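You operate a simulated robot arm through the tools that you are given. There is no shell and no other tool. Be economical: measure what you need, move in short steps, check, and stop when the job is done.

The job below is to be done with a simulated robot arm. You get a single attempt, and the scene is never put back.

JOB
Give the loaded bundle a green band and a label, then put it in the turquoise tray.
Fine: set the slider to that colour; the sliding tray ends at LOAD; the bundle goes into the turquoise tray; dial and other bundles stay as they are.

Only the result counts: the job must be done as asked and must still hold three seconds after the hand-in. Knocking over, shifting, dropping, spilling or breaking anything else fails it.

ROBOT AND FRAMES
A 6-joint arm with a two-finger parallel gripper, fixed in place. Base frame: the origin is at the foot of the arm, x ahead of it, y to its left, z up; the work surface is at about z = 0.944. Lengths are in m, angles in rad, forces in N, time in s.
With the tool pointing down near the work surface it reaches from about 0.22 to 0.62 m from the base axis. Its first joint turns from -1.152 to 1.152 rad. Payload 2.7 kg.
The TCP is the grasp point between the finger pads, 0.023 m short of the fingertips. In the tool frame z runs along the fingers and y along their closing line. The gripper opens to 0.094 m. The fingers are 0.038 m wide and 0.01 m thick; the gripper's body (0.054 by 0.096 m) begins 0.039 m behind the TCP.
Orientation is that of the tool frame in the base frame, as [roll, pitch, yaw] about the fixed x, y, z axes, in that order (R = Rz(yaw) Ry(pitch) Rx(roll)). With the fingers straight down and closing along the base's y, the tool's x points along the base's -x, its y along +y and its z along -z.

CONTROLS
- The arm moves only by the tool step_arm. Its arguments are lists of equal length, an entry for each row: "xyz": the shift along the tool's x, y, z in units of 20 mm (1.0 is 20 mm), a list of three; "rot": the turn, a rotation vector about the tool's x, y, z in units of 4 degrees (1.0 is 4 degrees), a list of three; "claw": the opening, from 0 (shut) to 1 (fully open). In form: {"xyz": [[tx, ty, tz], ...], "rot": [[rx, ry, rz], ...], "claw": [claw, ...]}. A call has 1 to 12 rows; each row shifts and turns the commanded pose from where the row before left it, along the tool's axes as they then stand. A call with a number of a shift or a turn outside -1 to 1 is refused whole. Each row takes 0.2 s and may step no farther than 0.05 m and 0.15 rad from the row before; otherwise, or with a gripper value out of range, the whole call is refused. A pose out of reach is approached as far as the arm can. The call stops where the force on the tool passes 60 N (or 10 N more than at its start, if that is more) or the arm is blocked; 0.2 s more then pass. The fingers move at their own pace (about 0.045 m/s each) and stop on an object; they squeeze with about 37 N. The grip force told is the motor's: it shows also when the fingers shut on nothing. Time passes only in rows, and 0.2 s behind the last, so rows that do not move let the fingers close. The reply holds the time, the measured pose of the TCP, the force on the tool along the base axes, the opening and the grip force, in the units named above and with some noise, with the torque about the TCP (base axes, N m) and any sound that the robot's microphone picked up.
- Cameras (640 x 400 px; columns grow to the right, rows downward): "scene" is fixed at [0.0809, -0.4357, 1.4014]; the picture's right is [0.73, -0.69, 0.00], its down [-0.41, -0.43, -0.81] and it looks along [0.55, 0.59, -0.59] (base axes); focal length 236 px, centre (320, 200). "wrist" rides on the gripper at [0.086, 0.016, -0.074] in the tool frame; the picture's right is [-0.18, 0.98, 0.00], its down [-0.58, -0.11, -0.81] and it looks along [-0.79, -0.15, 0.59] (tool axes); focal length 243 px, centre (320, 200). There is no depth. A picture from a camera that has moved, and an enlarged one, comes with that camera's place and axes in the base frame and with its lens.
- grab_frame(camera): a new picture of that camera. The clock stands still meanwhile.
- zoom(camera, box): a new picture of the part [left, top, right, bottom] of that camera's present view, enlarged. The clock stands still meanwhile.
- close_job(): hands the job in; it is judged then, once.

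Go step by step. Nothing tells you positions but the pictures and the camera data: compare them with the known pose of the tool, close in by small moves and look again before you grip or let go. The budget is 120 turns and 76 pictures, counting those below and the enlarged ones. Unless the task says otherwise, let go and move clear before handing in, and close with one line.

The tools are called after ">>>" as a command line: name --argument value ..., lists and objects as JSON in quotes. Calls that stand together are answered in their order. step_arm: Moves the arm, as the interface text tells. Its arguments: {"type":"object","properties":{"xyz":{"type":"array"},"rot":{"type":"array"},"claw":{"type":"array"}},"required":["xyz","rot","claw"]} The other tools are called the same way: grab_frame (camera) takes a picture; zoom (camera, box) takes an enlarged picture of a part of a camera's view; close_job () hands the job in.

At the start:

```text
clock: 0.0
eef_pos: [0.3662, -0.1603, 1.2751]
orientation: [3.139, 0.002, 3.141]
ft_force: [0.0, -0.1, -0.7]
moment: [-0.01, 0.0, 0.0]
gripper_width: 0.0939
gripper_force: 0.1
```

scene: 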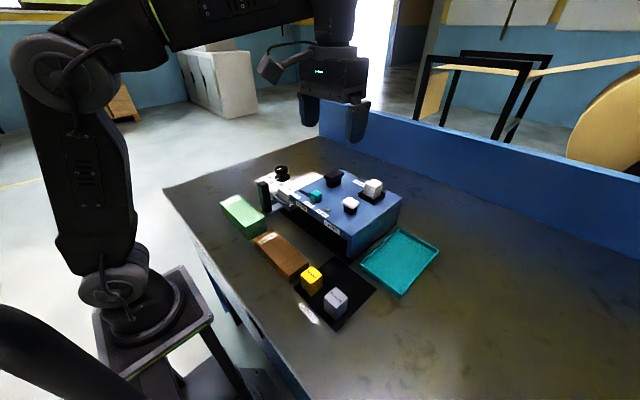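
wrist: 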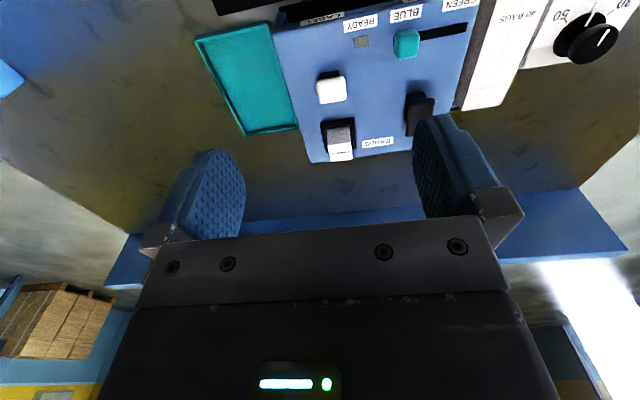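

I see a blue machine with slider, buttons, a dial, and trays. I'll zoom in to identify the controls.

>>> zoom --camera "scene" --box '[210, 150, 450, 330]'

>>> zoom --camera "wrist" --box '[180, 0, 640, 200]'

>>> zoom --camera "scene" --box '[245, 155, 405, 255]'

```text
2.22 times, centred on (330, 240) of scene
camera zoom: at [0.0809, -0.4357, 1.4014], right [0.73, -0.69, 0.0], down [-0.41, -0.43, -0.81], along [0.55, 0.59, -0.59], focal length 525 px, centre (298, 111)
```

zoom: 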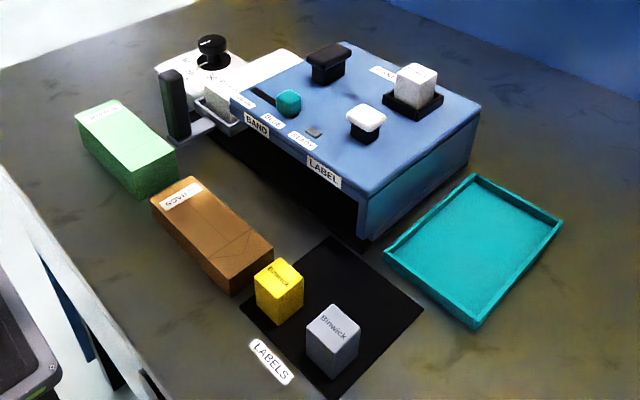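

```text
1.39 times, centred on (410, 100) of wrist
camera zoom: at [0.2819, -0.1449, 1.3482], right [0.18, 0.98, 0.0], down [0.58, -0.11, 0.81], along [0.79, -0.15, -0.59], focal length 338 px, centre (195, 339)
```

zoom: 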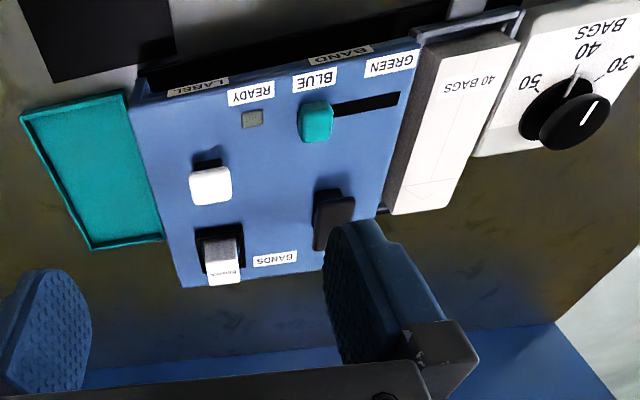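

```text
4.00 times, centred on (325, 205) of scene
camera zoom: at [0.0809, -0.4357, 1.4014], right [0.73, -0.69, 0.0], down [-0.41, -0.43, -0.81], along [0.55, 0.59, -0.59], focal length 945 px, centre (300, 180)
```

zoom: 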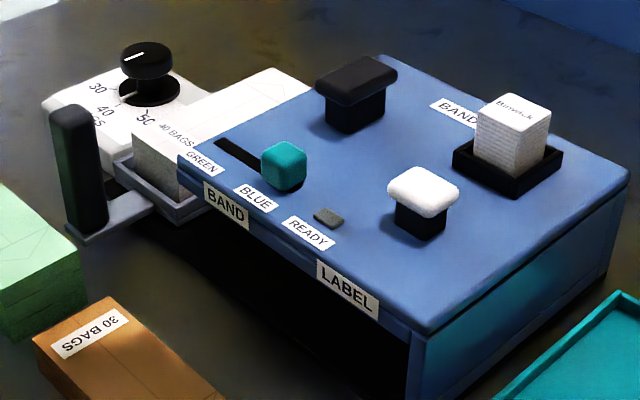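

The machine runs along y; slider knob ≈ (0.40,-0.08,1.07). I'll pull the hand back for a closer wrist view of the controls.

>>> step_arm --xyz '[[1, 0, 0], [1, 0, 0], [1, 0, 0], [1, 0, 0], [1, 0, 0], [0.5, 0, 0]]' --rot '[[0, 0, 0], [0, 0, 0], [0, 0, 0], [0, 0, 0], [0, 0, 0], [0, 0, 0]]' --claw '[1, 1, 1, 1, 1, 1]'

>>> grab_frame --camera "wrist"

>>> zoom --camera "scene" --box '[290, 250, 370, 330]'

```text
clock: 1.4
eef_pos: [0.2563, -0.1605, 1.2752]
orientation: [3.139, 0.001, -3.142]
ft_force: [-0.4, -0.4, -0.3]
moment: [-0.01, 0.01, -0.01]
gripper_width: 0.0939
gripper_force: 0.1
```

```text
70 pictures are left
camera wrist: at [0.1712, -0.1456, 1.3479], right [0.18, 0.98, 0.0], down [0.58, -0.11, 0.81], along [0.79, -0.15, -0.59], focal length 243 px, centre (320, 200)
```

wrist: 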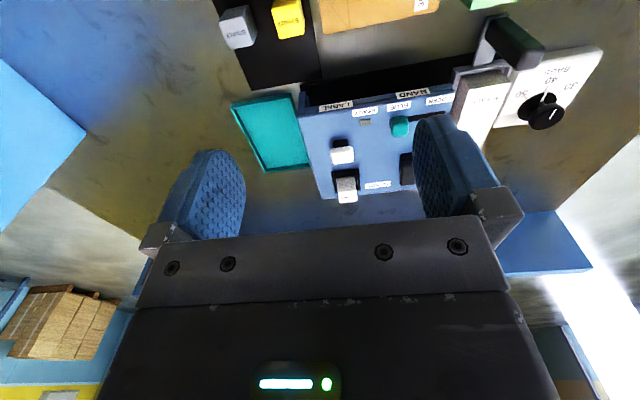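

```text
5.00 times, centred on (330, 290) of scene
camera zoom: at [0.0809, -0.4357, 1.4014], right [0.73, -0.69, 0.0], down [-0.41, -0.43, -0.81], along [0.55, 0.59, -0.59], focal length 1182 px, centre (270, -250)
```

zoom: 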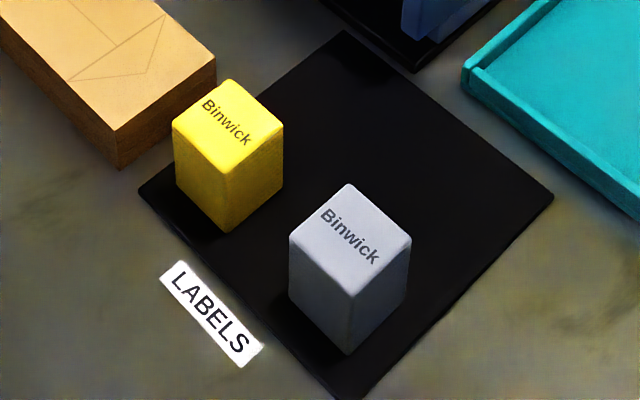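

I need a better look at the white block, its holder and the labels.

>>> zoom --camera "wrist" --box '[295, 70, 465, 205]'

>>> zoom --camera "scene" --box '[325, 165, 405, 215]'

>>> zoom --camera "scene" --box '[245, 160, 345, 240]'

```text
2.96 times, centred on (380, 138) of wrist
camera zoom: at [0.1712, -0.1456, 1.3479], right [0.18, 0.98, 0.0], down [0.58, -0.11, 0.81], along [0.79, -0.15, -0.59], focal length 719 px, centre (142, 385)
```

zoom: 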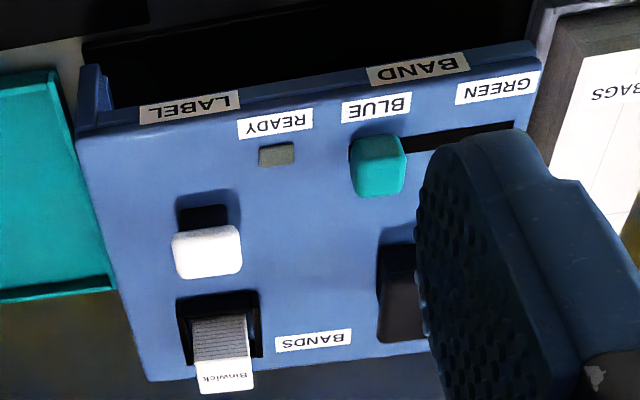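

```text
8.00 times, centred on (365, 190) of scene
camera zoom: at [0.0809, -0.4357, 1.4014], right [0.73, -0.69, 0.0], down [-0.41, -0.43, -0.81], along [0.55, 0.59, -0.59], focal length 1891 px, centre (-40, 280)
```

zoom: 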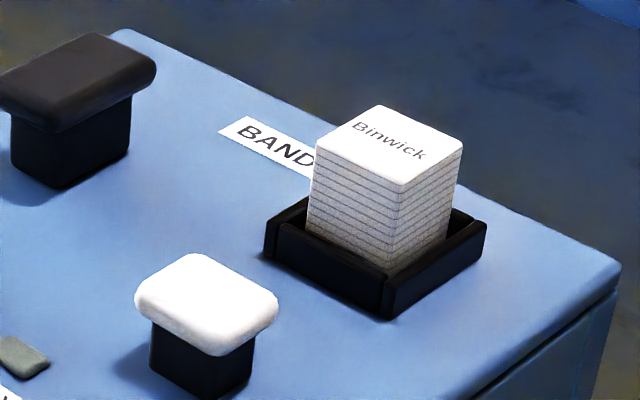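

```text
5.00 times, centred on (295, 200) of scene
camera zoom: at [0.0809, -0.4357, 1.4014], right [0.73, -0.69, 0.0], down [-0.41, -0.43, -0.81], along [0.55, 0.59, -0.59], focal length 1182 px, centre (445, 200)
```

zoom: 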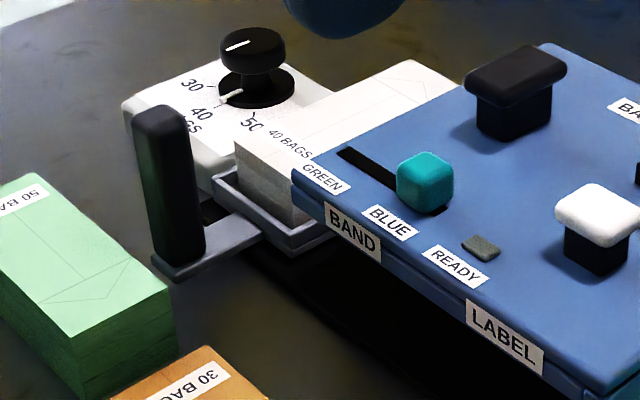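

White block looks like a label stack already loaded next to the white LABEL knob; black knob sits at BAND. First the slider: moving above the knob at about (0.39,-0.078), fingers half open.

>>> step_arm --xyz '[[-0.957, 0.59, 0.536], [-0.957, 0.59, 0.536], [-0.957, 0.59, 0.536], [-0.957, 0.59, 0.536], [-0.957, 0.59, 0.536], [-0.957, 0.59, 0.536], [-0.957, 0.59, 0.536]]' --rot '[[0, 0, 0], [0, 0, 0], [0, 0, 0], [0, 0, 0], [0, 0, 0], [0, 0, 0], [0, 0, 0]]' --claw '[0.6, 0.6, 0.6, 0.6, 0.6, 0.6, 0.6]'

>>> grab_frame --camera "wrist"

>>> grab_frame --camera "scene"

```text
clock: 3.0
eef_pos: [0.392, -0.0769, 1.2009]
orientation: [3.14, 0.004, 3.14]
ft_force: [-0.3, -0.7, 0.0]
moment: [0.03, 0.0, 0.01]
gripper_width: 0.0562
gripper_force: 0.1
```

```text
65 pictures are left
camera wrist: at [0.3063, -0.0625, 1.2733], right [0.18, 0.98, 0.0], down [0.58, -0.11, 0.81], along [0.79, -0.15, -0.59], focal length 243 px, centre (320, 200)
```

wrist: 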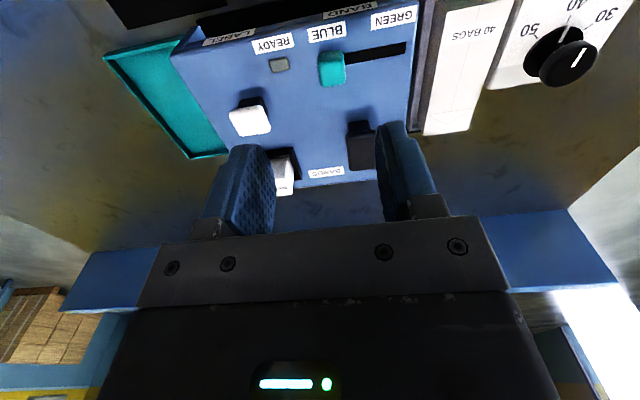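

```text
64 pictures are left
```

scene: 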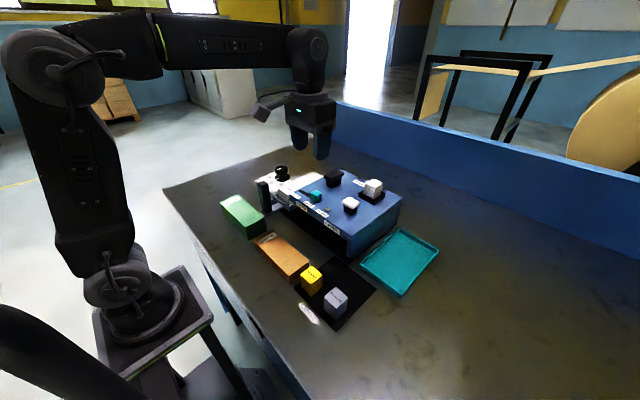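

Knob is estimated at (0.406,-0.072,1.06). Descend to 1.12 and look again.

>>> step_arm --xyz '[[-0.35, 0.1, 1], [-0.35, 0.1, 1], [0, 0, 1], [0, 0, 1]]' --rot '[[0, 0, 0], [0, 0, 0], [0, 0, 0], [0, 0, 0]]' --claw '[0.6, 0.6, 0.6, 0.6]'

>>> grab_frame --camera "wrist"

>>> zoom --camera "scene" --box '[245, 130, 405, 230]'

```text
clock: 4.0
eef_pos: [0.4062, -0.0732, 1.118]
orientation: [3.139, 0.002, -3.141]
ft_force: [0.3, 0.0, -0.3]
moment: [0.04, -0.01, -0.01]
gripper_width: 0.0564
gripper_force: 0.0
```

```text
63 pictures are left
camera wrist: at [0.3217, -0.0584, 1.192], right [0.18, 0.98, 0.0], down [0.58, -0.11, 0.81], along [0.79, -0.15, -0.59], focal length 243 px, centre (320, 200)
```

wrist: 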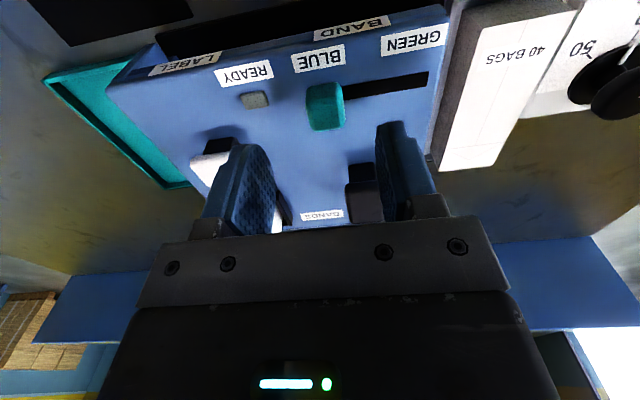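

```text
4.00 times, centred on (325, 180) of scene
camera zoom: at [0.0809, -0.4357, 1.4014], right [0.73, -0.69, 0.0], down [-0.41, -0.43, -0.81], along [0.55, 0.59, -0.59], focal length 945 px, centre (300, 280)
```

zoom: 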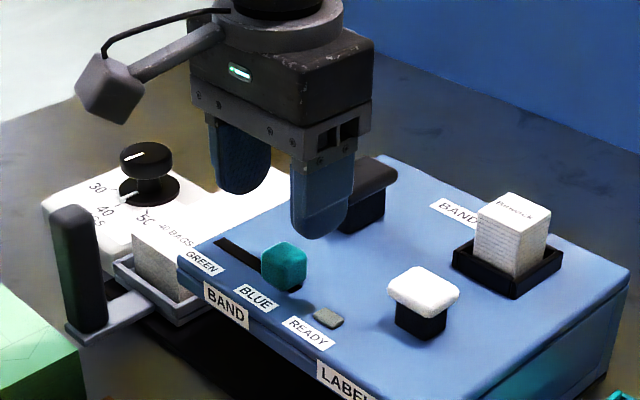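

Knob seems about x 0.41, y -0.072. Descend 30 mm more.

>>> step_arm --xyz '[[-0.15, 0.05, 0.8], [0, 0, 0.8]]' --rot '[[0, 0, 0], [0, 0, 0]]' --claw '[0.6, 0.6]'

>>> grab_frame --camera "wrist"

>>> zoom --camera "scene" --box '[265, 150, 365, 230]'

```text
clock: 4.6
eef_pos: [0.4096, -0.0739, 1.0864]
orientation: [3.139, 0.001, -3.141]
ft_force: [0.5, -0.4, 0.8]
moment: [0.01, 0.0, 0.01]
gripper_width: 0.0564
gripper_force: 0.1
```

```text
61 pictures are left
camera wrist: at [0.3242, -0.0579, 1.1599], right [0.18, 0.98, 0.0], down [0.58, -0.11, 0.81], along [0.79, -0.15, -0.59], focal length 243 px, centre (320, 200)
```

wrist: 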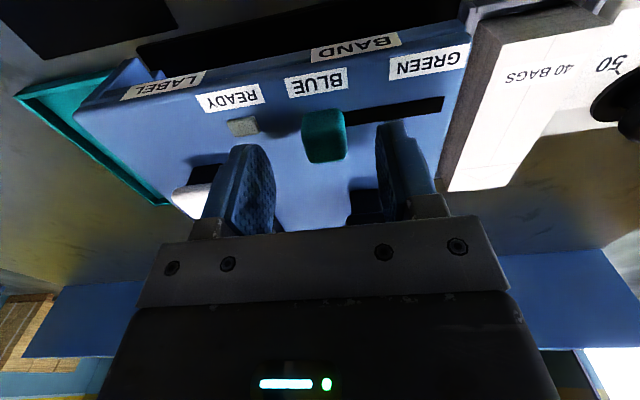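

```text
5.00 times, centred on (315, 190) of scene
camera zoom: at [0.0809, -0.4357, 1.4014], right [0.73, -0.69, 0.0], down [-0.41, -0.43, -0.81], along [0.55, 0.59, -0.59], focal length 1182 px, centre (345, 250)
```

zoom: 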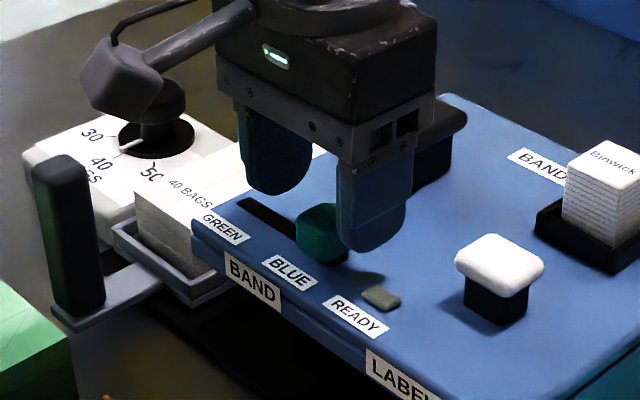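

Fingers straddle the knob; go down ~14 mm and close.

>>> step_arm --xyz '[[0, 0.05, 0.7], [0, 0, 0], [0, 0, 0], [0, 0, 0]]' --rot '[[0, 0, 0], [0, 0, 0], [0, 0, 0], [0, 0, 0]]' --claw '[0.6, 0, 0, 0]'

>>> zoom --camera "scene" --box '[265, 150, 365, 230]'

```text
clock: 5.6
eef_pos: [0.4103, -0.0729, 1.0726]
orientation: [3.14, 0.002, -3.141]
ft_force: [-0.3, 9.9, 0.6]
moment: [0.16, -0.17, -0.02]
gripper_width: 0.0234
gripper_force: 44.0
```

```text
5.00 times, centred on (315, 190) of scene
camera zoom: at [0.0809, -0.4354, 1.4015], right [0.73, -0.69, 0.0], down [-0.41, -0.43, -0.81], along [0.55, 0.59, -0.59], focal length 1182 px, centre (345, 250)
```

zoom: 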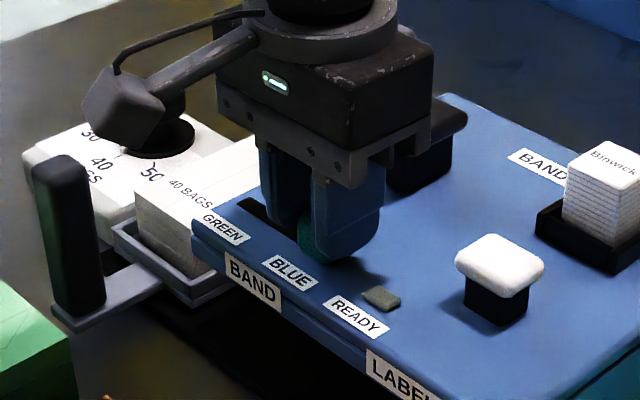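

Knob held. Slide it towards GREEN (+y).

>>> step_arm --xyz '[[0, 0.5, 0], [0, 0.5, 0], [0, 0.5, 0], [0, 0.5, 0], [0, 0.4, 0]]' --rot '[[0, 0, 0], [0, 0, 0], [0, 0, 0], [0, 0, 0], [0, 0, 0]]' --claw '[0, 0, 0, 0, 0]'

>>> zoom --camera "scene" --box '[265, 150, 365, 230]'

```text
clock: 6.8
eef_pos: [0.4101, -0.023, 1.0728]
orientation: [3.14, 0.001, -3.141]
ft_force: [17.9, -0.1, -28.4]
moment: [-0.03, -0.22, 0.0]
gripper_width: 0.0233
gripper_force: 44.9
```

```text
5.00 times, centred on (315, 190) of scene
camera zoom: at [0.0819, -0.4357, 1.4013], right [0.73, -0.69, 0.0], down [-0.41, -0.43, -0.81], along [0.55, 0.59, -0.59], focal length 1182 px, centre (345, 250)
```

zoom: 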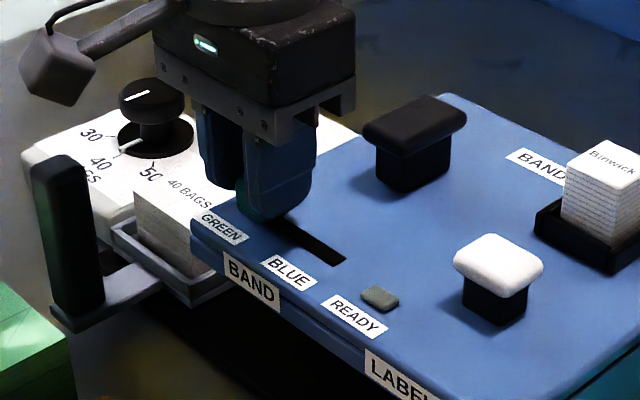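

The knob has moved to the GREEN end; nudge slightly to find the stop.

>>> step_arm --xyz '[[0, 0.25, 0]]' --rot '[[0, 0, 0]]' --claw '[0]'

```text
clock: 7.2
eef_pos: [0.409, -0.018, 1.0732]
orientation: [3.141, 0.001, 3.14]
ft_force: [18.4, 0.9, -28.2]
moment: [0.01, -0.08, -0.01]
gripper_width: 0.0231
gripper_force: 45.0
```

No y resistance yet; check the picture.

>>> zoom --camera "scene" --box '[275, 170, 335, 218]'

>>> grab_frame --camera "wrist"

```text
8.33 times, centred on (305, 194) of scene
camera zoom: at [0.0819, -0.4357, 1.4013], right [0.73, -0.69, 0.0], down [-0.41, -0.43, -0.81], along [0.55, 0.59, -0.59], focal length 1969 px, centre (445, 250)
```

zoom: 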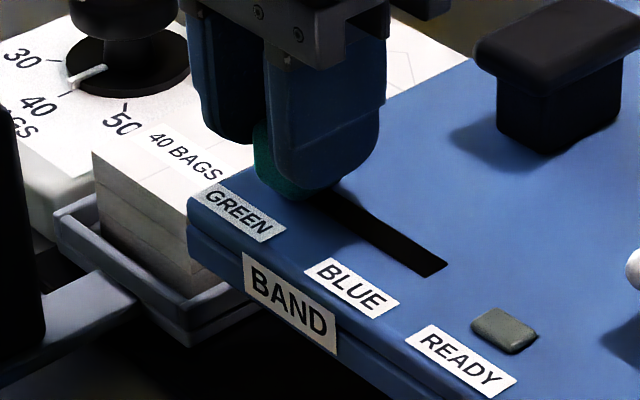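

```text
56 pictures are left
camera wrist: at [0.3238, -0.0026, 1.1472], right [0.18, 0.98, 0.0], down [0.58, -0.11, 0.81], along [0.79, -0.15, -0.59], focal length 243 px, centre (320, 200)
```

wrist: 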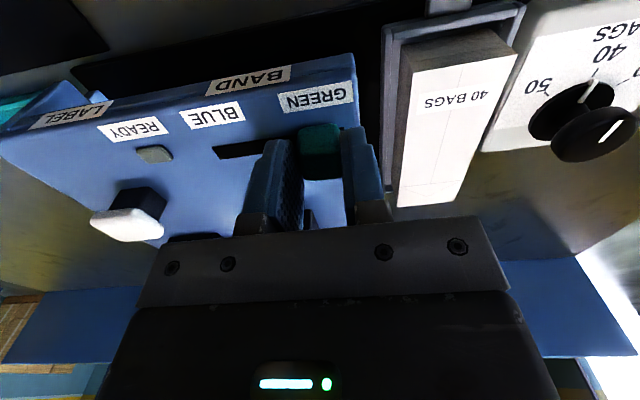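

Continue a bit to the slot end.

>>> step_arm --xyz '[[0, 0.2, 0], [0, 0.2, 0]]' --rot '[[0, 0, 0], [0, 0, 0]]' --claw '[0, 0]'

>>> zoom --camera "scene" --box '[275, 170, 335, 218]'

```text
clock: 7.8
eef_pos: [0.408, -0.0148, 1.0743]
orientation: [-3.137, 0.003, 3.137]
ft_force: [15.3, -29.3, -28.4]
moment: [-0.34, -0.57, 0.11]
gripper_width: 0.0231
gripper_force: 44.8
```

```text
8.33 times, centred on (305, 194) of scene
camera zoom: at [0.0817, -0.4366, 1.401], right [0.73, -0.69, 0.0], down [-0.41, -0.43, -0.81], along [0.55, 0.59, -0.59], focal length 1969 px, centre (445, 250)
```

zoom: 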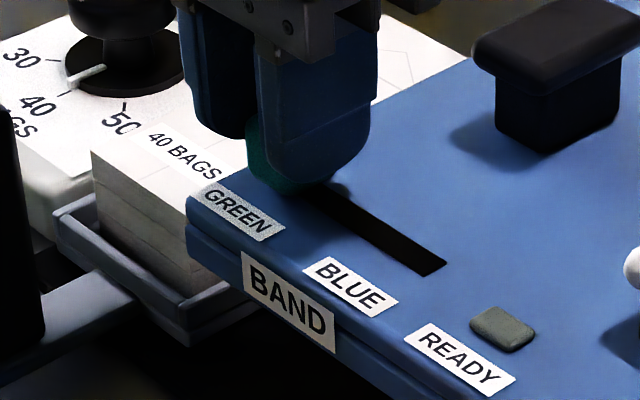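

The slider is against its end stop at GREEN (29 N). Release and lift clear.

>>> step_arm --xyz '[[0, -0.15, 0], [0, 0, 0], [0, 0, 0], [0, 0, -1], [0, 0, -1], [0.5, 0, -1], [1, 0, -1], [1, 0, -1]]' --rot '[[0, 0, 0], [0, 0, 0], [0, 0, 0], [0, 0, 0], [0, 0, 0], [0, 0, 0], [0, 0, 0], [0, 0, 0]]' --claw '[0, 0.5, 0.5, 0.5, 0.5, 0.5, 0.5, 0.5]'

>>> grab_frame --camera "wrist"

>>> zoom --camera "scene" --box '[235, 150, 395, 250]'

```text
clock: 9.6
eef_pos: [0.3572, -0.0132, 1.1735]
orientation: [3.14, 0.002, 3.14]
ft_force: [-1.0, -0.2, -0.2]
moment: [0.01, 0.02, 0.01]
gripper_width: 0.0471
gripper_force: 0.1
```

```text
54 pictures are left
camera wrist: at [0.2714, 0.0017, 1.247], right [0.18, 0.98, 0.0], down [0.58, -0.11, 0.81], along [0.79, -0.15, -0.59], focal length 243 px, centre (320, 200)
```

wrist: 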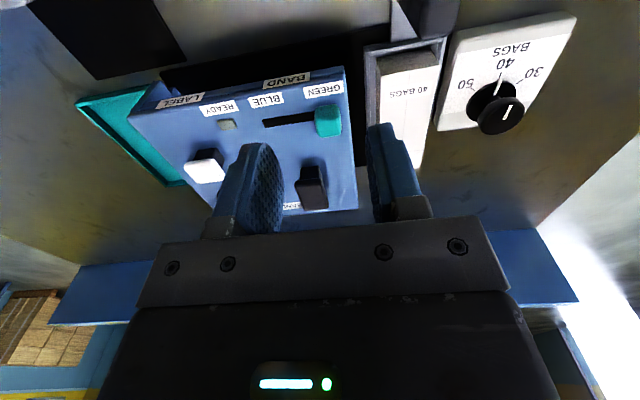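

```text
4.00 times, centred on (315, 200) of scene
camera zoom: at [0.0809, -0.4357, 1.4014], right [0.73, -0.69, 0.0], down [-0.41, -0.43, -0.81], along [0.55, 0.59, -0.59], focal length 945 px, centre (340, 200)
```

zoom: 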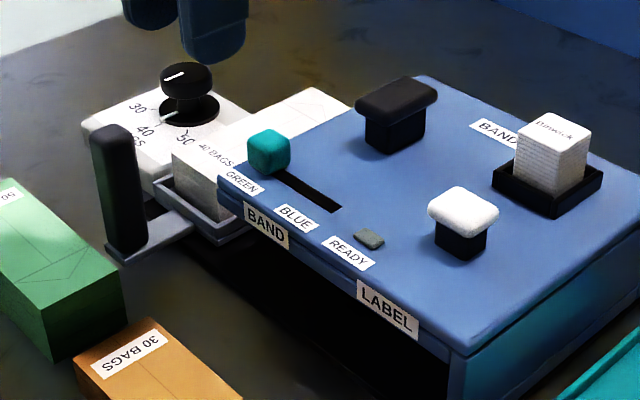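

Slider done. Move hand back and left to view the handle.

>>> step_arm --xyz '[[1, 0.75, -0.6], [1, 0.75, -0.6], [1, 0.75, -0.6], [1, 0.75, -0.6], [1, 0.75, 0]]' --rot '[[0, 0, 0], [0, 0, 0], [0, 0, 0], [0, 0, 0], [0, 0, 0]]' --claw '[0.6, 0.6, 0.6, 0.6, 0.6]'

>>> grab_frame --camera "wrist"

```text
clock: 10.8
eef_pos: [0.2601, 0.0606, 1.2226]
orientation: [3.139, 0.001, 3.141]
ft_force: [-0.4, 0.6, -1.1]
moment: [0.0, -0.02, -0.02]
gripper_width: 0.0566
gripper_force: 0.0
```

```text
52 pictures are left
camera wrist: at [0.1741, 0.0767, 1.2966], right [0.18, 0.98, 0.0], down [0.58, -0.11, 0.81], along [0.79, -0.15, -0.59], focal length 243 px, centre (320, 200)
```

wrist: 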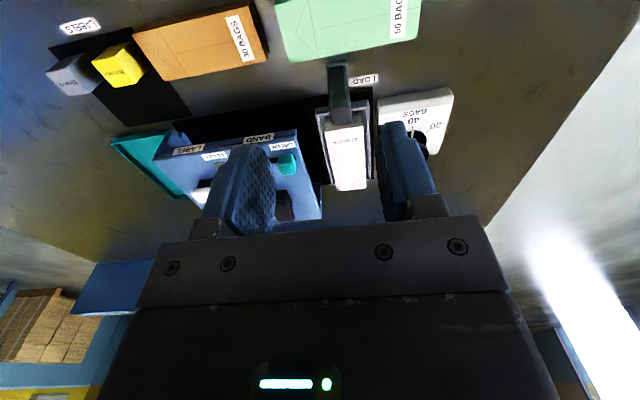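

>>> zoom --camera "wrist" --box '[260, 40, 440, 190]'

```text
2.67 times, centred on (350, 115) of wrist
camera zoom: at [0.1741, 0.0767, 1.2966], right [0.18, 0.98, 0.0], down [0.58, -0.11, 0.81], along [0.79, -0.15, -0.59], focal length 647 px, centre (240, 427)
```

zoom: 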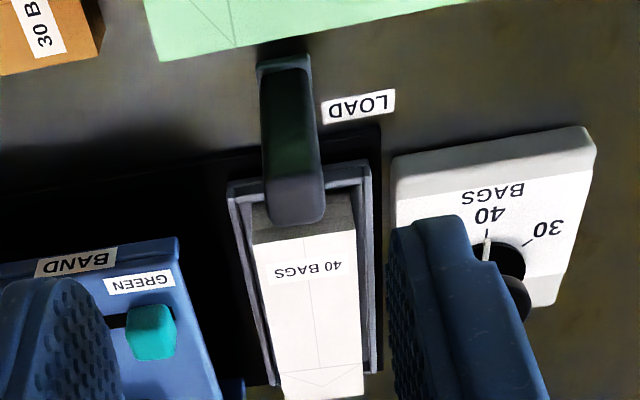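

Handle is a vertical post at about (0.341,0.069), top z≈1.055. Move above it.

>>> step_arm --xyz '[[-0.65, 0.07, 0.8], [-0.65, 0.07, 0.8], [-0.65, 0.07, 0.8], [-0.65, 0.07, 0.8], [-0.65, 0.07, 0.8], [-0.65, 0.07, 0.8]]' --rot '[[0, 0, 0], [0, 0, 0], [0, 0, 0], [0, 0, 0], [0, 0, 0], [0, 0, 0]]' --claw '[0.7, 0.7, 0.7, 0.7, 0.7, 0.7]'

>>> zoom --camera "scene" --box '[225, 120, 345, 220]'

>>> grab_frame --camera "wrist"

```text
clock: 12.2
eef_pos: [0.3371, 0.0694, 1.1253]
orientation: [3.139, 0.002, -3.141]
ft_force: [-0.1, -0.2, -1.6]
moment: [0.01, 0.02, -0.03]
gripper_width: 0.0659
gripper_force: 0.1
```

```text
4.00 times, centred on (285, 170) of scene
camera zoom: at [0.0809, -0.4357, 1.4014], right [0.73, -0.69, 0.0], down [-0.41, -0.43, -0.81], along [0.55, 0.59, -0.59], focal length 945 px, centre (460, 320)
```

zoom: 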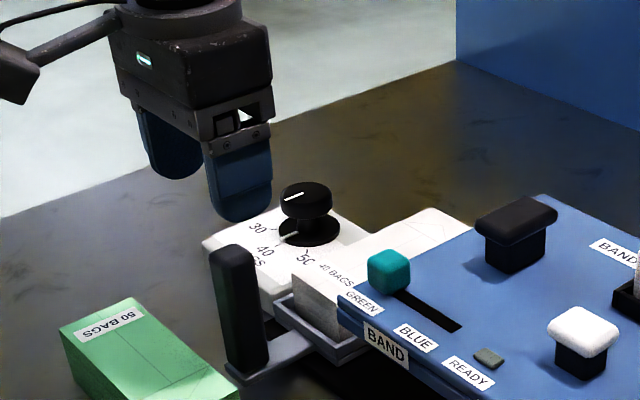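

```text
49 pictures are left
camera wrist: at [0.2516, 0.0847, 1.1994], right [0.18, 0.98, 0.0], down [0.58, -0.11, 0.81], along [0.79, -0.15, -0.59], focal length 243 px, centre (320, 200)
```

wrist: 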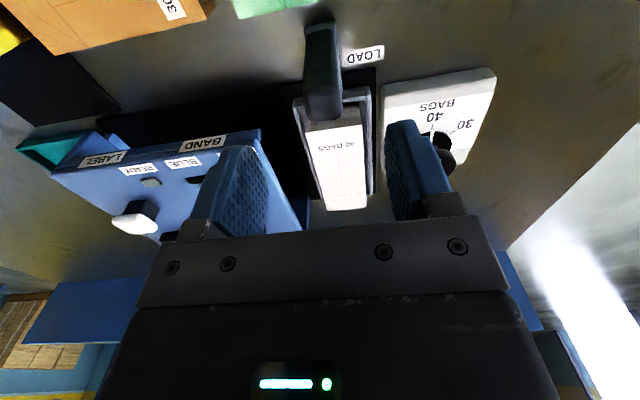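

Handle at (0.340,0.071). Descend to z≈1.03 and close on it.

>>> step_arm --xyz '[[-0.1, 0.05, 1], [0, 0, 1], [0, 0, 1], [0, 0, 0.9], [0, 0, 0.8], [0, 0, 0], [0, 0, 0], [0, 0, 0]]' --rot '[[0, 0, 0], [0, 0, 0], [0, 0, 0], [0, 0, 0], [0, 0, 0], [0, 0, 0], [0, 0, 0], [0, 0, 0]]' --claw '[0.7, 0.7, 0.7, 0.7, 0.7, 0, 0, 0]'

>>> zoom --camera "scene" --box '[225, 120, 345, 220]'

```text
clock: 14.0
eef_pos: [0.339, 0.0689, 1.0303]
orientation: [3.141, 0.001, 3.142]
ft_force: [0.0, -12.5, -1.4]
moment: [0.19, -0.18, 0.07]
gripper_width: 0.026
gripper_force: 35.8
```

```text
4.00 times, centred on (285, 170) of scene
camera zoom: at [0.081, -0.4361, 1.4012], right [0.73, -0.69, 0.0], down [-0.41, -0.43, -0.81], along [0.55, 0.59, -0.59], focal length 945 px, centre (460, 320)
```

zoom: 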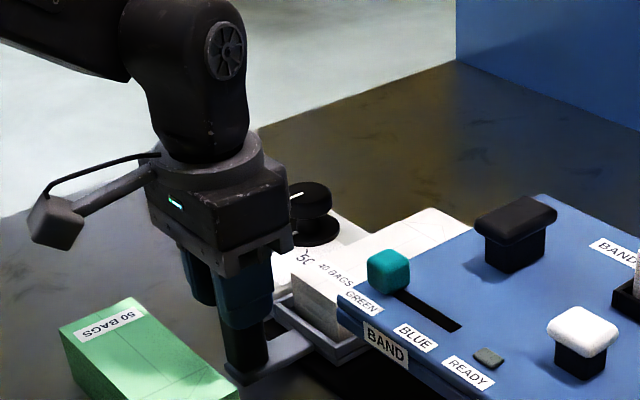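

Handle is held (26 mm). Slide toward BAND (−y), watching force and sound.

>>> step_arm --xyz '[[0, -0.5, 0], [0, -0.5, 0], [0, -0.5, 0], [0, -0.5, 0], [0, -0.5, 0], [0, -0.5, 0], [0, -0.5, 0], [0, -0.5, 0], [0, -0.5, 0], [0, -0.5, 0]]' --rot '[[0, 0, 0], [0, 0, 0], [0, 0, 0], [0, 0, 0], [0, 0, 0], [0, 0, 0], [0, 0, 0], [0, 0, 0], [0, 0, 0], [0, 0, 0]]' --claw '[0, 0, 0, 0, 0, 0, 0, 0, 0, 0]'

>>> zoom --camera "scene" --box '[245, 140, 385, 240]'

```text
clock: 16.2
eef_pos: [0.3392, -0.0296, 1.0305]
orientation: [3.14, 0.002, 3.14]
ft_force: [7.9, 1.3, -22.1]
moment: [-0.39, 1.18, -0.15]
gripper_width: 0.0258
gripper_force: 44.9
```

```text
4.00 times, centred on (315, 190) of scene
camera zoom: at [0.0814, -0.4357, 1.4013], right [0.73, -0.69, 0.0], down [-0.41, -0.43, -0.81], along [0.55, 0.59, -0.59], focal length 945 px, centre (340, 240)
```

zoom: 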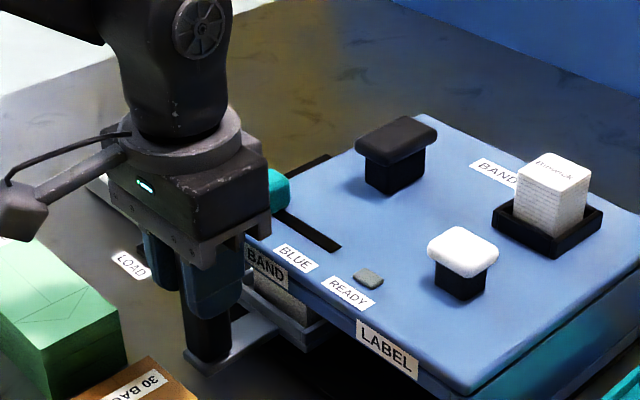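

Sliding well; approach BAND centre with small steps.

>>> step_arm --xyz '[[0, -0.25, 0], [0, -0.25, 0], [0, -0.25, 0], [0, -0.25, 0], [0, -0.25, 0]]' --rot '[[0, 0, 0], [0, 0, 0], [0, 0, 0], [0, 0, 0], [0, 0, 0]]' --claw '[0, 0, 0, 0, 0]'

>>> zoom --camera "scene" --box '[255, 160, 375, 250]'

>>> grab_frame --camera "wrist"

```text
clock: 17.4
eef_pos: [0.339, -0.0548, 1.0312]
orientation: [3.14, 0.003, -3.141]
ft_force: [6.9, 2.3, -31.9]
moment: [-0.51, 0.07, -0.06]
gripper_width: 0.0259
gripper_force: 44.4
```

```text
4.44 times, centred on (315, 205) of scene
camera zoom: at [0.0815, -0.4357, 1.4013], right [0.73, -0.69, 0.0], down [-0.41, -0.43, -0.81], along [0.55, 0.59, -0.59], focal length 1050 px, centre (342, 178)
```

zoom: 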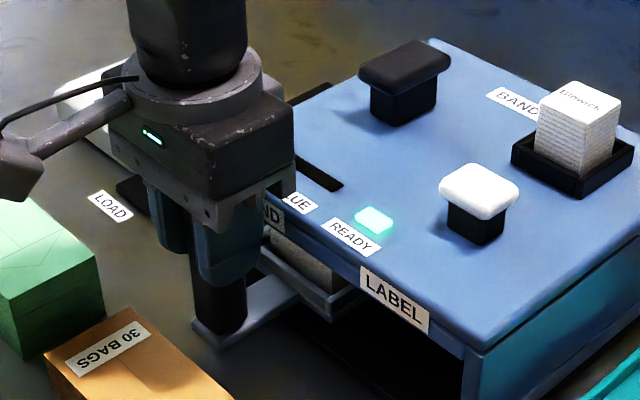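

```text
45 pictures are left
camera wrist: at [0.2538, -0.0387, 1.1047], right [0.18, 0.98, 0.0], down [0.58, -0.11, 0.81], along [0.79, -0.15, -0.59], focal length 243 px, centre (320, 200)
```

wrist: 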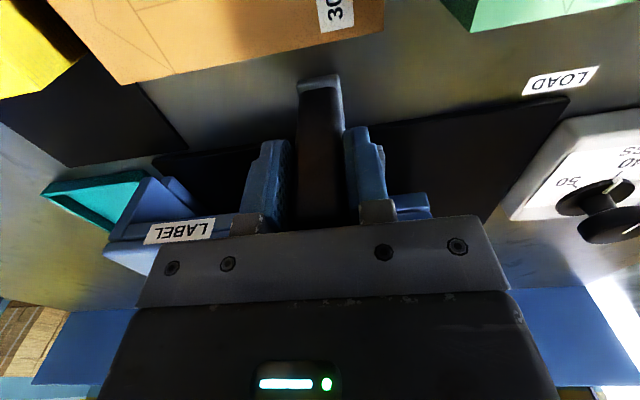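

READY lit at BAND. Release the handle and lift.

>>> step_arm --xyz '[[0, -0.1, 0], [0, 0, 0], [0, 0, 0], [0, 0, -1], [0, 0, -1], [0, 0, -1], [0, 0, -1], [0, 0, -1], [0, 0, -1], [0, 0, -0.5]]' --rot '[[0, 0, 0], [0, 0, 0], [0, 0, 0], [0, 0, 0], [0, 0, 0], [0, 0, 0], [0, 0, 0], [0, 0, 0], [0, 0, 0], [0, 0, 0]]' --claw '[0, 0.6, 0.6, 0.6, 0.6, 0.6, 0.6, 0.6, 0.6, 0.6]'

>>> zoom --camera "scene" --box '[255, 150, 395, 250]'

>>> grab_frame --camera "wrist"

```text
clock: 19.6
eef_pos: [0.3387, -0.0567, 1.1624]
orientation: [3.14, 0.001, -3.14]
ft_force: [0.5, -0.8, 0.1]
moment: [-0.03, 0.01, -0.04]
gripper_width: 0.0562
gripper_force: 0.0
```

```text
4.00 times, centred on (325, 200) of scene
camera zoom: at [0.0809, -0.4357, 1.4014], right [0.73, -0.69, 0.0], down [-0.41, -0.43, -0.81], along [0.55, 0.59, -0.59], focal length 945 px, centre (300, 200)
```

zoom: 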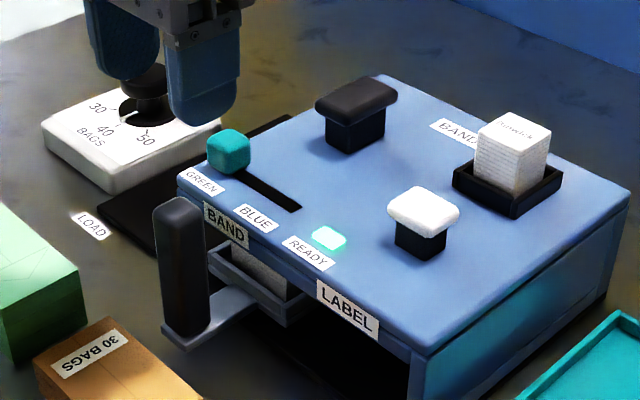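

```text
43 pictures are left
camera wrist: at [0.2533, -0.041, 1.236], right [0.18, 0.98, 0.0], down [0.58, -0.11, 0.81], along [0.79, -0.15, -0.59], focal length 243 px, centre (320, 200)
```

wrist: 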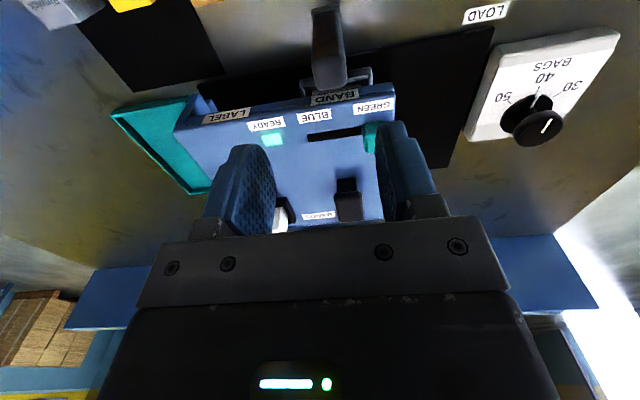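

READY stays on. Black BAND knob is at (0.494,-0.050), top z≈1.074. Close fingers and move above it.

>>> step_arm --xyz '[[-0.97, 0.04, 0], [-0.97, 0.04, 0], [-0.97, 0.04, 0], [-0.97, 0.04, 0], [-0.97, 0.04, 0], [-0.97, 0.04, 0], [-0.97, 0.04, 0], [-0.97, 0.04, 0], [0, 0, 0.9], [0, 0, 0.9]]' --rot '[[0, 0, 0], [0, 0, 0], [0, 0, 0], [0, 0, 0], [0, 0, 0], [0, 0, 0], [0, 0, 0], [0, 0, 0], [0, 0, 0], [0, 0, 0]]' --claw '[0, 0, 0, 0, 0, 0, 0, 0, 0, 0]'

>>> zoom --camera "scene" --box '[285, 120, 405, 220]'

```text
clock: 21.8
eef_pos: [0.4941, -0.0489, 1.1258]
orientation: [3.141, 0.003, 3.141]
ft_force: [-0.4, 0.5, 0.2]
moment: [-0.02, 0.04, 0.0]
gripper_width: 0.0002
gripper_force: 37.4
```

```text
4.00 times, centred on (345, 170) of scene
camera zoom: at [0.081, -0.4357, 1.4014], right [0.73, -0.69, 0.0], down [-0.41, -0.43, -0.81], along [0.55, 0.59, -0.59], focal length 945 px, centre (220, 320)
```

zoom: 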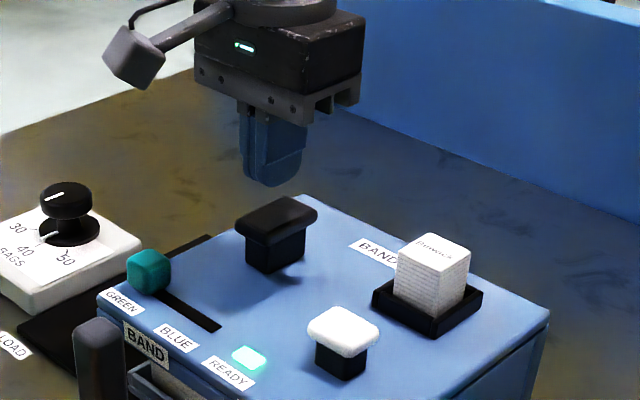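

Aligned over the pad. Press down in small steps.

>>> step_arm --xyz '[[0, 0, 0.7], [0, 0, 0.4], [0, 0, 0.2], [0, 0, 0.2], [0, 0, 0.2]]' --rot '[[0, 0, 0], [0, 0, 0], [0, 0, 0], [0, 0, 0], [0, 0, 0]]' --claw '[0, 0, 0, 0, 0]'

>>> zoom --camera "scene" --box '[285, 120, 405, 220]'

```text
clock: 23.0
eef_pos: [0.4949, -0.0492, 1.0918]
orientation: [3.141, 0.001, -3.141]
ft_force: [-2.0, 0.9, 3.2]
moment: [0.03, 0.16, -0.04]
gripper_width: 0.0001
gripper_force: 37.4
```

```text
4.00 times, centred on (345, 170) of scene
camera zoom: at [0.0808, -0.4356, 1.4014], right [0.73, -0.69, 0.0], down [-0.41, -0.43, -0.81], along [0.55, 0.59, -0.59], focal length 945 px, centre (220, 320)
```

zoom: 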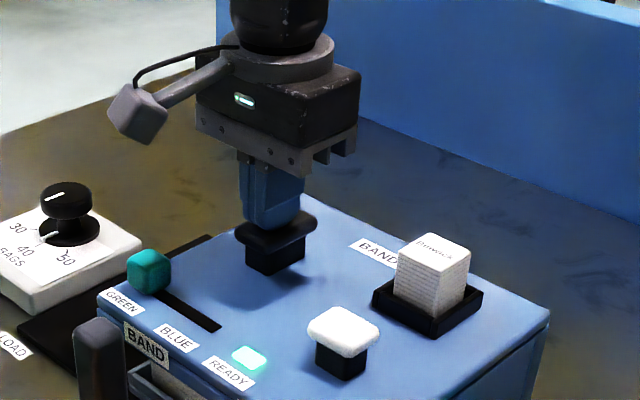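

Contact with a light spring force. Press further.

>>> step_arm --xyz '[[0, 0, 0.25], [0, 0, 0.25], [0, 0, 0.25], [0, 0, 0.25]]' --rot '[[0, 0, 0], [0, 0, 0], [0, 0, 0], [0, 0, 0]]' --claw '[0, 0, 0, 0]'

>>> zoom --camera "scene" --box '[285, 120, 405, 220]'

```text
clock: 24.0
eef_pos: [0.494, -0.0489, 1.0783]
orientation: [-3.14, 0.014, -3.141]
ft_force: [-11.9, 0.3, 51.1]
moment: [0.03, 1.19, -0.01]
gripper_width: 0.0001
gripper_force: 37.1
heard: click
```

```text
4.00 times, centred on (345, 170) of scene
camera zoom: at [0.0798, -0.4356, 1.4015], right [0.73, -0.69, 0.0], down [-0.41, -0.43, -0.81], along [0.55, 0.59, -0.59], focal length 945 px, centre (220, 320)
```

zoom: 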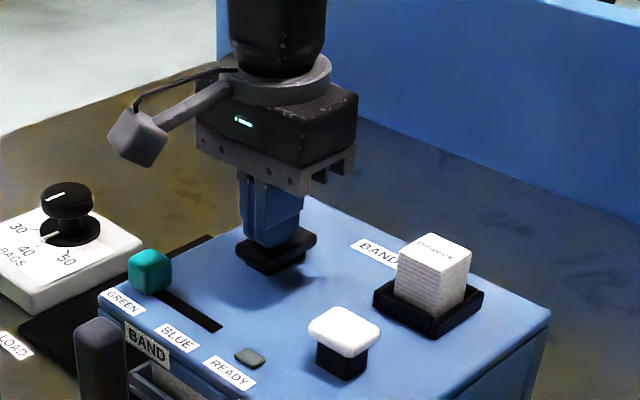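

Click heard, READY went out. Raise off the knob and wait to check.

>>> step_arm --xyz '[[0, 0, -0.5], [0, 0, -1], [0, 0, -1], [0, 0, -1], [0, 0, -1], [0, 0, 0], [0, 0, 0]]' --rot '[[0, 0, 0], [0, 0, 0], [0, 0, 0], [0, 0, 0], [0, 0, 0], [0, 0, 0], [0, 0, 0]]' --claw '[0, 0, 0, 0, 0, 0, 0]'

>>> zoom --camera "scene" --box '[255, 150, 395, 250]'

```text
clock: 25.6
eef_pos: [0.4935, -0.0538, 1.1624]
orientation: [3.139, 0.002, -3.141]
ft_force: [0.4, 1.0, -0.1]
moment: [0.02, 0.0, 0.04]
gripper_width: 0.0002
gripper_force: 37.1
```

```text
4.00 times, centred on (325, 200) of scene
camera zoom: at [0.0809, -0.4357, 1.4014], right [0.73, -0.69, 0.0], down [-0.41, -0.43, -0.81], along [0.55, 0.59, -0.59], focal length 945 px, centre (300, 200)
```

zoom: 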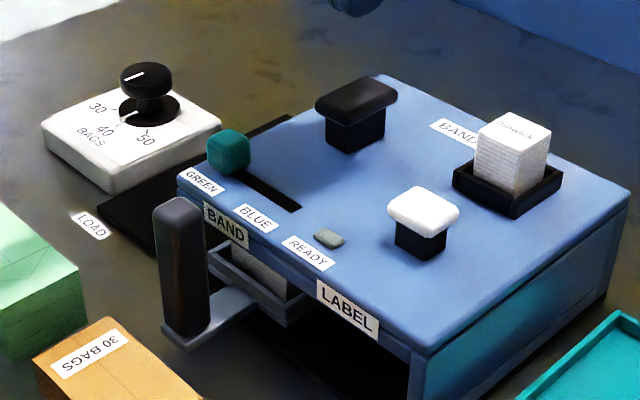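

Check the bundle front for a band.

>>> zoom --camera "scene" --box '[290, 195, 340, 235]'

```text
10.00 times, centred on (315, 215) of scene
camera zoom: at [0.0809, -0.4357, 1.4014], right [0.73, -0.69, 0.0], down [-0.41, -0.43, -0.81], along [0.55, 0.59, -0.59], focal length 2363 px, centre (370, 50)
```

zoom: 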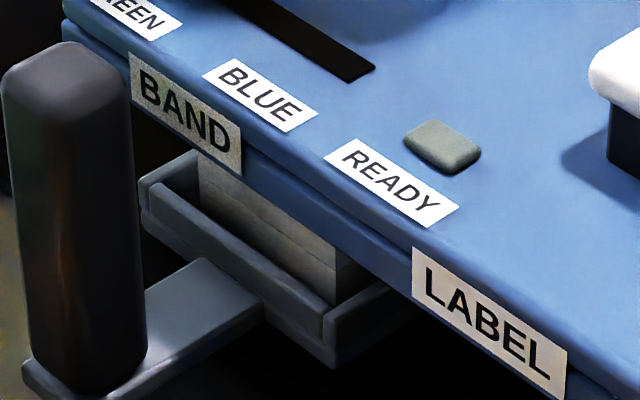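

Not visible from here. I'll regrip the handle and slide to LOAD briefly to check the band.

>>> step_arm --xyz '[[0.97, 0, 0], [0.97, 0, 0], [0.97, 0, 0], [0.97, 0, 0], [0.97, 0, 0], [0.97, 0, 0], [0.97, 0, 0], [0.94, -0.15, 0], [0, 0, 1]]' --rot '[[0, 0, 0], [0, 0, 0], [0, 0, 0], [0, 0, 0], [0, 0, 0], [0, 0, 0], [0, 0, 0], [0, 0, 0], [0, 0, 0]]' --claw '[0.7, 0.7, 0.7, 0.7, 0.7, 0.7, 0.7, 0.7, 0.7]'

>>> grab_frame --camera "wrist"

```text
clock: 27.6
eef_pos: [0.3386, -0.0534, 1.1438]
orientation: [3.139, 0.004, 3.141]
ft_force: [-0.2, 0.0, 0.9]
moment: [0.0, -0.01, 0.02]
gripper_width: 0.0658
gripper_force: 0.1
```

```text
37 pictures are left
camera wrist: at [0.2535, -0.038, 1.2165], right [0.18, 0.98, 0.0], down [0.58, -0.11, 0.81], along [0.79, -0.15, -0.59], focal length 243 px, centre (320, 200)
```

wrist: 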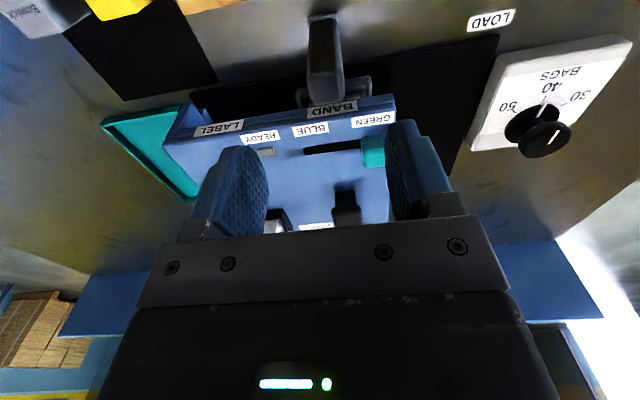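

Descend and grip the handle.

>>> step_arm --xyz '[[0, -0.1, 1], [0, 0, 1], [0, 0, 1], [0, 0, 1], [0, 0, 1], [0, 0, 0.67], [0, 0, 0], [0, 0, 0], [0, 0, 0]]' --rot '[[0, 0, 0], [0, 0, 0], [0, 0, 0], [0, 0, 0], [0, 0, 0], [0, 0, 0], [0, 0, 0], [0, 0, 0], [0, 0, 0]]' --claw '[0.7, 0.7, 0.7, 0.7, 0.7, 0.7, 0, 0, 0]'

>>> step_arm --xyz '[[0, 0.6, 0], [0, 0.6, 0], [0, 0.6, 0], [0, 0.6, 0], [0, 0.6, 0], [0, 0.6, 0], [0, 0.6, 0], [0, 0.6, 0], [0, 0.6, 0]]' --rot '[[0, 0, 0], [0, 0, 0], [0, 0, 0], [0, 0, 0], [0, 0, 0], [0, 0, 0], [0, 0, 0], [0, 0, 0], [0, 0, 0]]' --claw '[0, 0, 0, 0, 0, 0, 0, 0, 0]'

>>> zoom --camera "scene" --box '[235, 140, 375, 240]'

```text
clock: 29.6
eef_pos: [0.3399, -0.0558, 1.0274]
orientation: [3.139, 0.004, -3.141]
ft_force: [-0.3, 1.8, -4.4]
moment: [-0.51, -0.53, -0.08]
gripper_width: 0.0257
gripper_force: 35.7
```

```text
clock: 31.6
eef_pos: [0.3397, 0.0536, 1.0274]
orientation: [3.14, -0.001, 3.141]
ft_force: [6.4, -0.6, -22.8]
moment: [-0.44, -0.96, -0.01]
gripper_width: 0.026
gripper_force: 45.0
```

```text
4.00 times, centred on (305, 190) of scene
camera zoom: at [0.0813, -0.4356, 1.4013], right [0.73, -0.69, 0.0], down [-0.41, -0.43, -0.81], along [0.55, 0.59, -0.59], focal length 945 px, centre (380, 240)
```

zoom: 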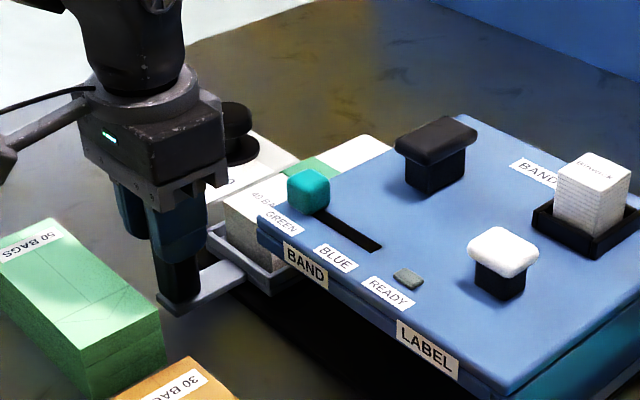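

Green band is on. Now slide to LABEL.

>>> step_arm --xyz '[[0, -0.7, 0], [0, -0.7, 0], [0, -0.7, 0], [0, -0.7, 0], [0, -0.7, 0], [0, -0.7, 0], [0, -0.7, 0], [0, -0.7, 0], [0, -0.7, 0], [0, -0.7, 0], [0, -0.7, 0], [0, -0.7, 0]]' --rot '[[0, 0, 0], [0, 0, 0], [0, 0, 0], [0, 0, 0], [0, 0, 0], [0, 0, 0], [0, 0, 0], [0, 0, 0], [0, 0, 0], [0, 0, 0], [0, 0, 0], [0, 0, 0]]' --claw '[0, 0, 0, 0, 0, 0, 0, 0, 0, 0, 0, 0]'

>>> step_arm --xyz '[[0, -0.5, 0], [0, -0.5, 0], [0, -0.5, 0], [0, -0.25, 0]]' --rot '[[0, 0, 0], [0, 0, 0], [0, 0, 0], [0, 0, 0]]' --claw '[0, 0, 0, 0]'

>>> zoom --camera "scene" --box '[255, 150, 395, 250]'

```text
clock: 34.2
eef_pos: [0.339, -0.1153, 1.0273]
orientation: [3.141, 0.001, -3.141]
ft_force: [-11.0, 0.8, 7.2]
moment: [-0.33, 1.26, -0.17]
gripper_width: 0.0258
gripper_force: 44.5
```

```text
clock: 35.2
eef_pos: [0.3411, -0.1504, 1.0284]
orientation: [3.14, 0.001, 3.141]
ft_force: [-10.0, 0.3, -7.5]
moment: [-0.88, -0.36, 0.02]
gripper_width: 0.0261
gripper_force: 44.8
```

```text
4.00 times, centred on (325, 200) of scene
camera zoom: at [0.0807, -0.4357, 1.4014], right [0.73, -0.69, 0.0], down [-0.41, -0.43, -0.81], along [0.55, 0.59, -0.59], focal length 945 px, centre (300, 200)
```

zoom: 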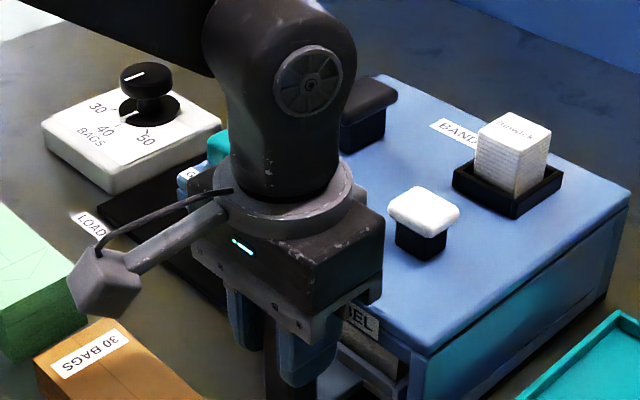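

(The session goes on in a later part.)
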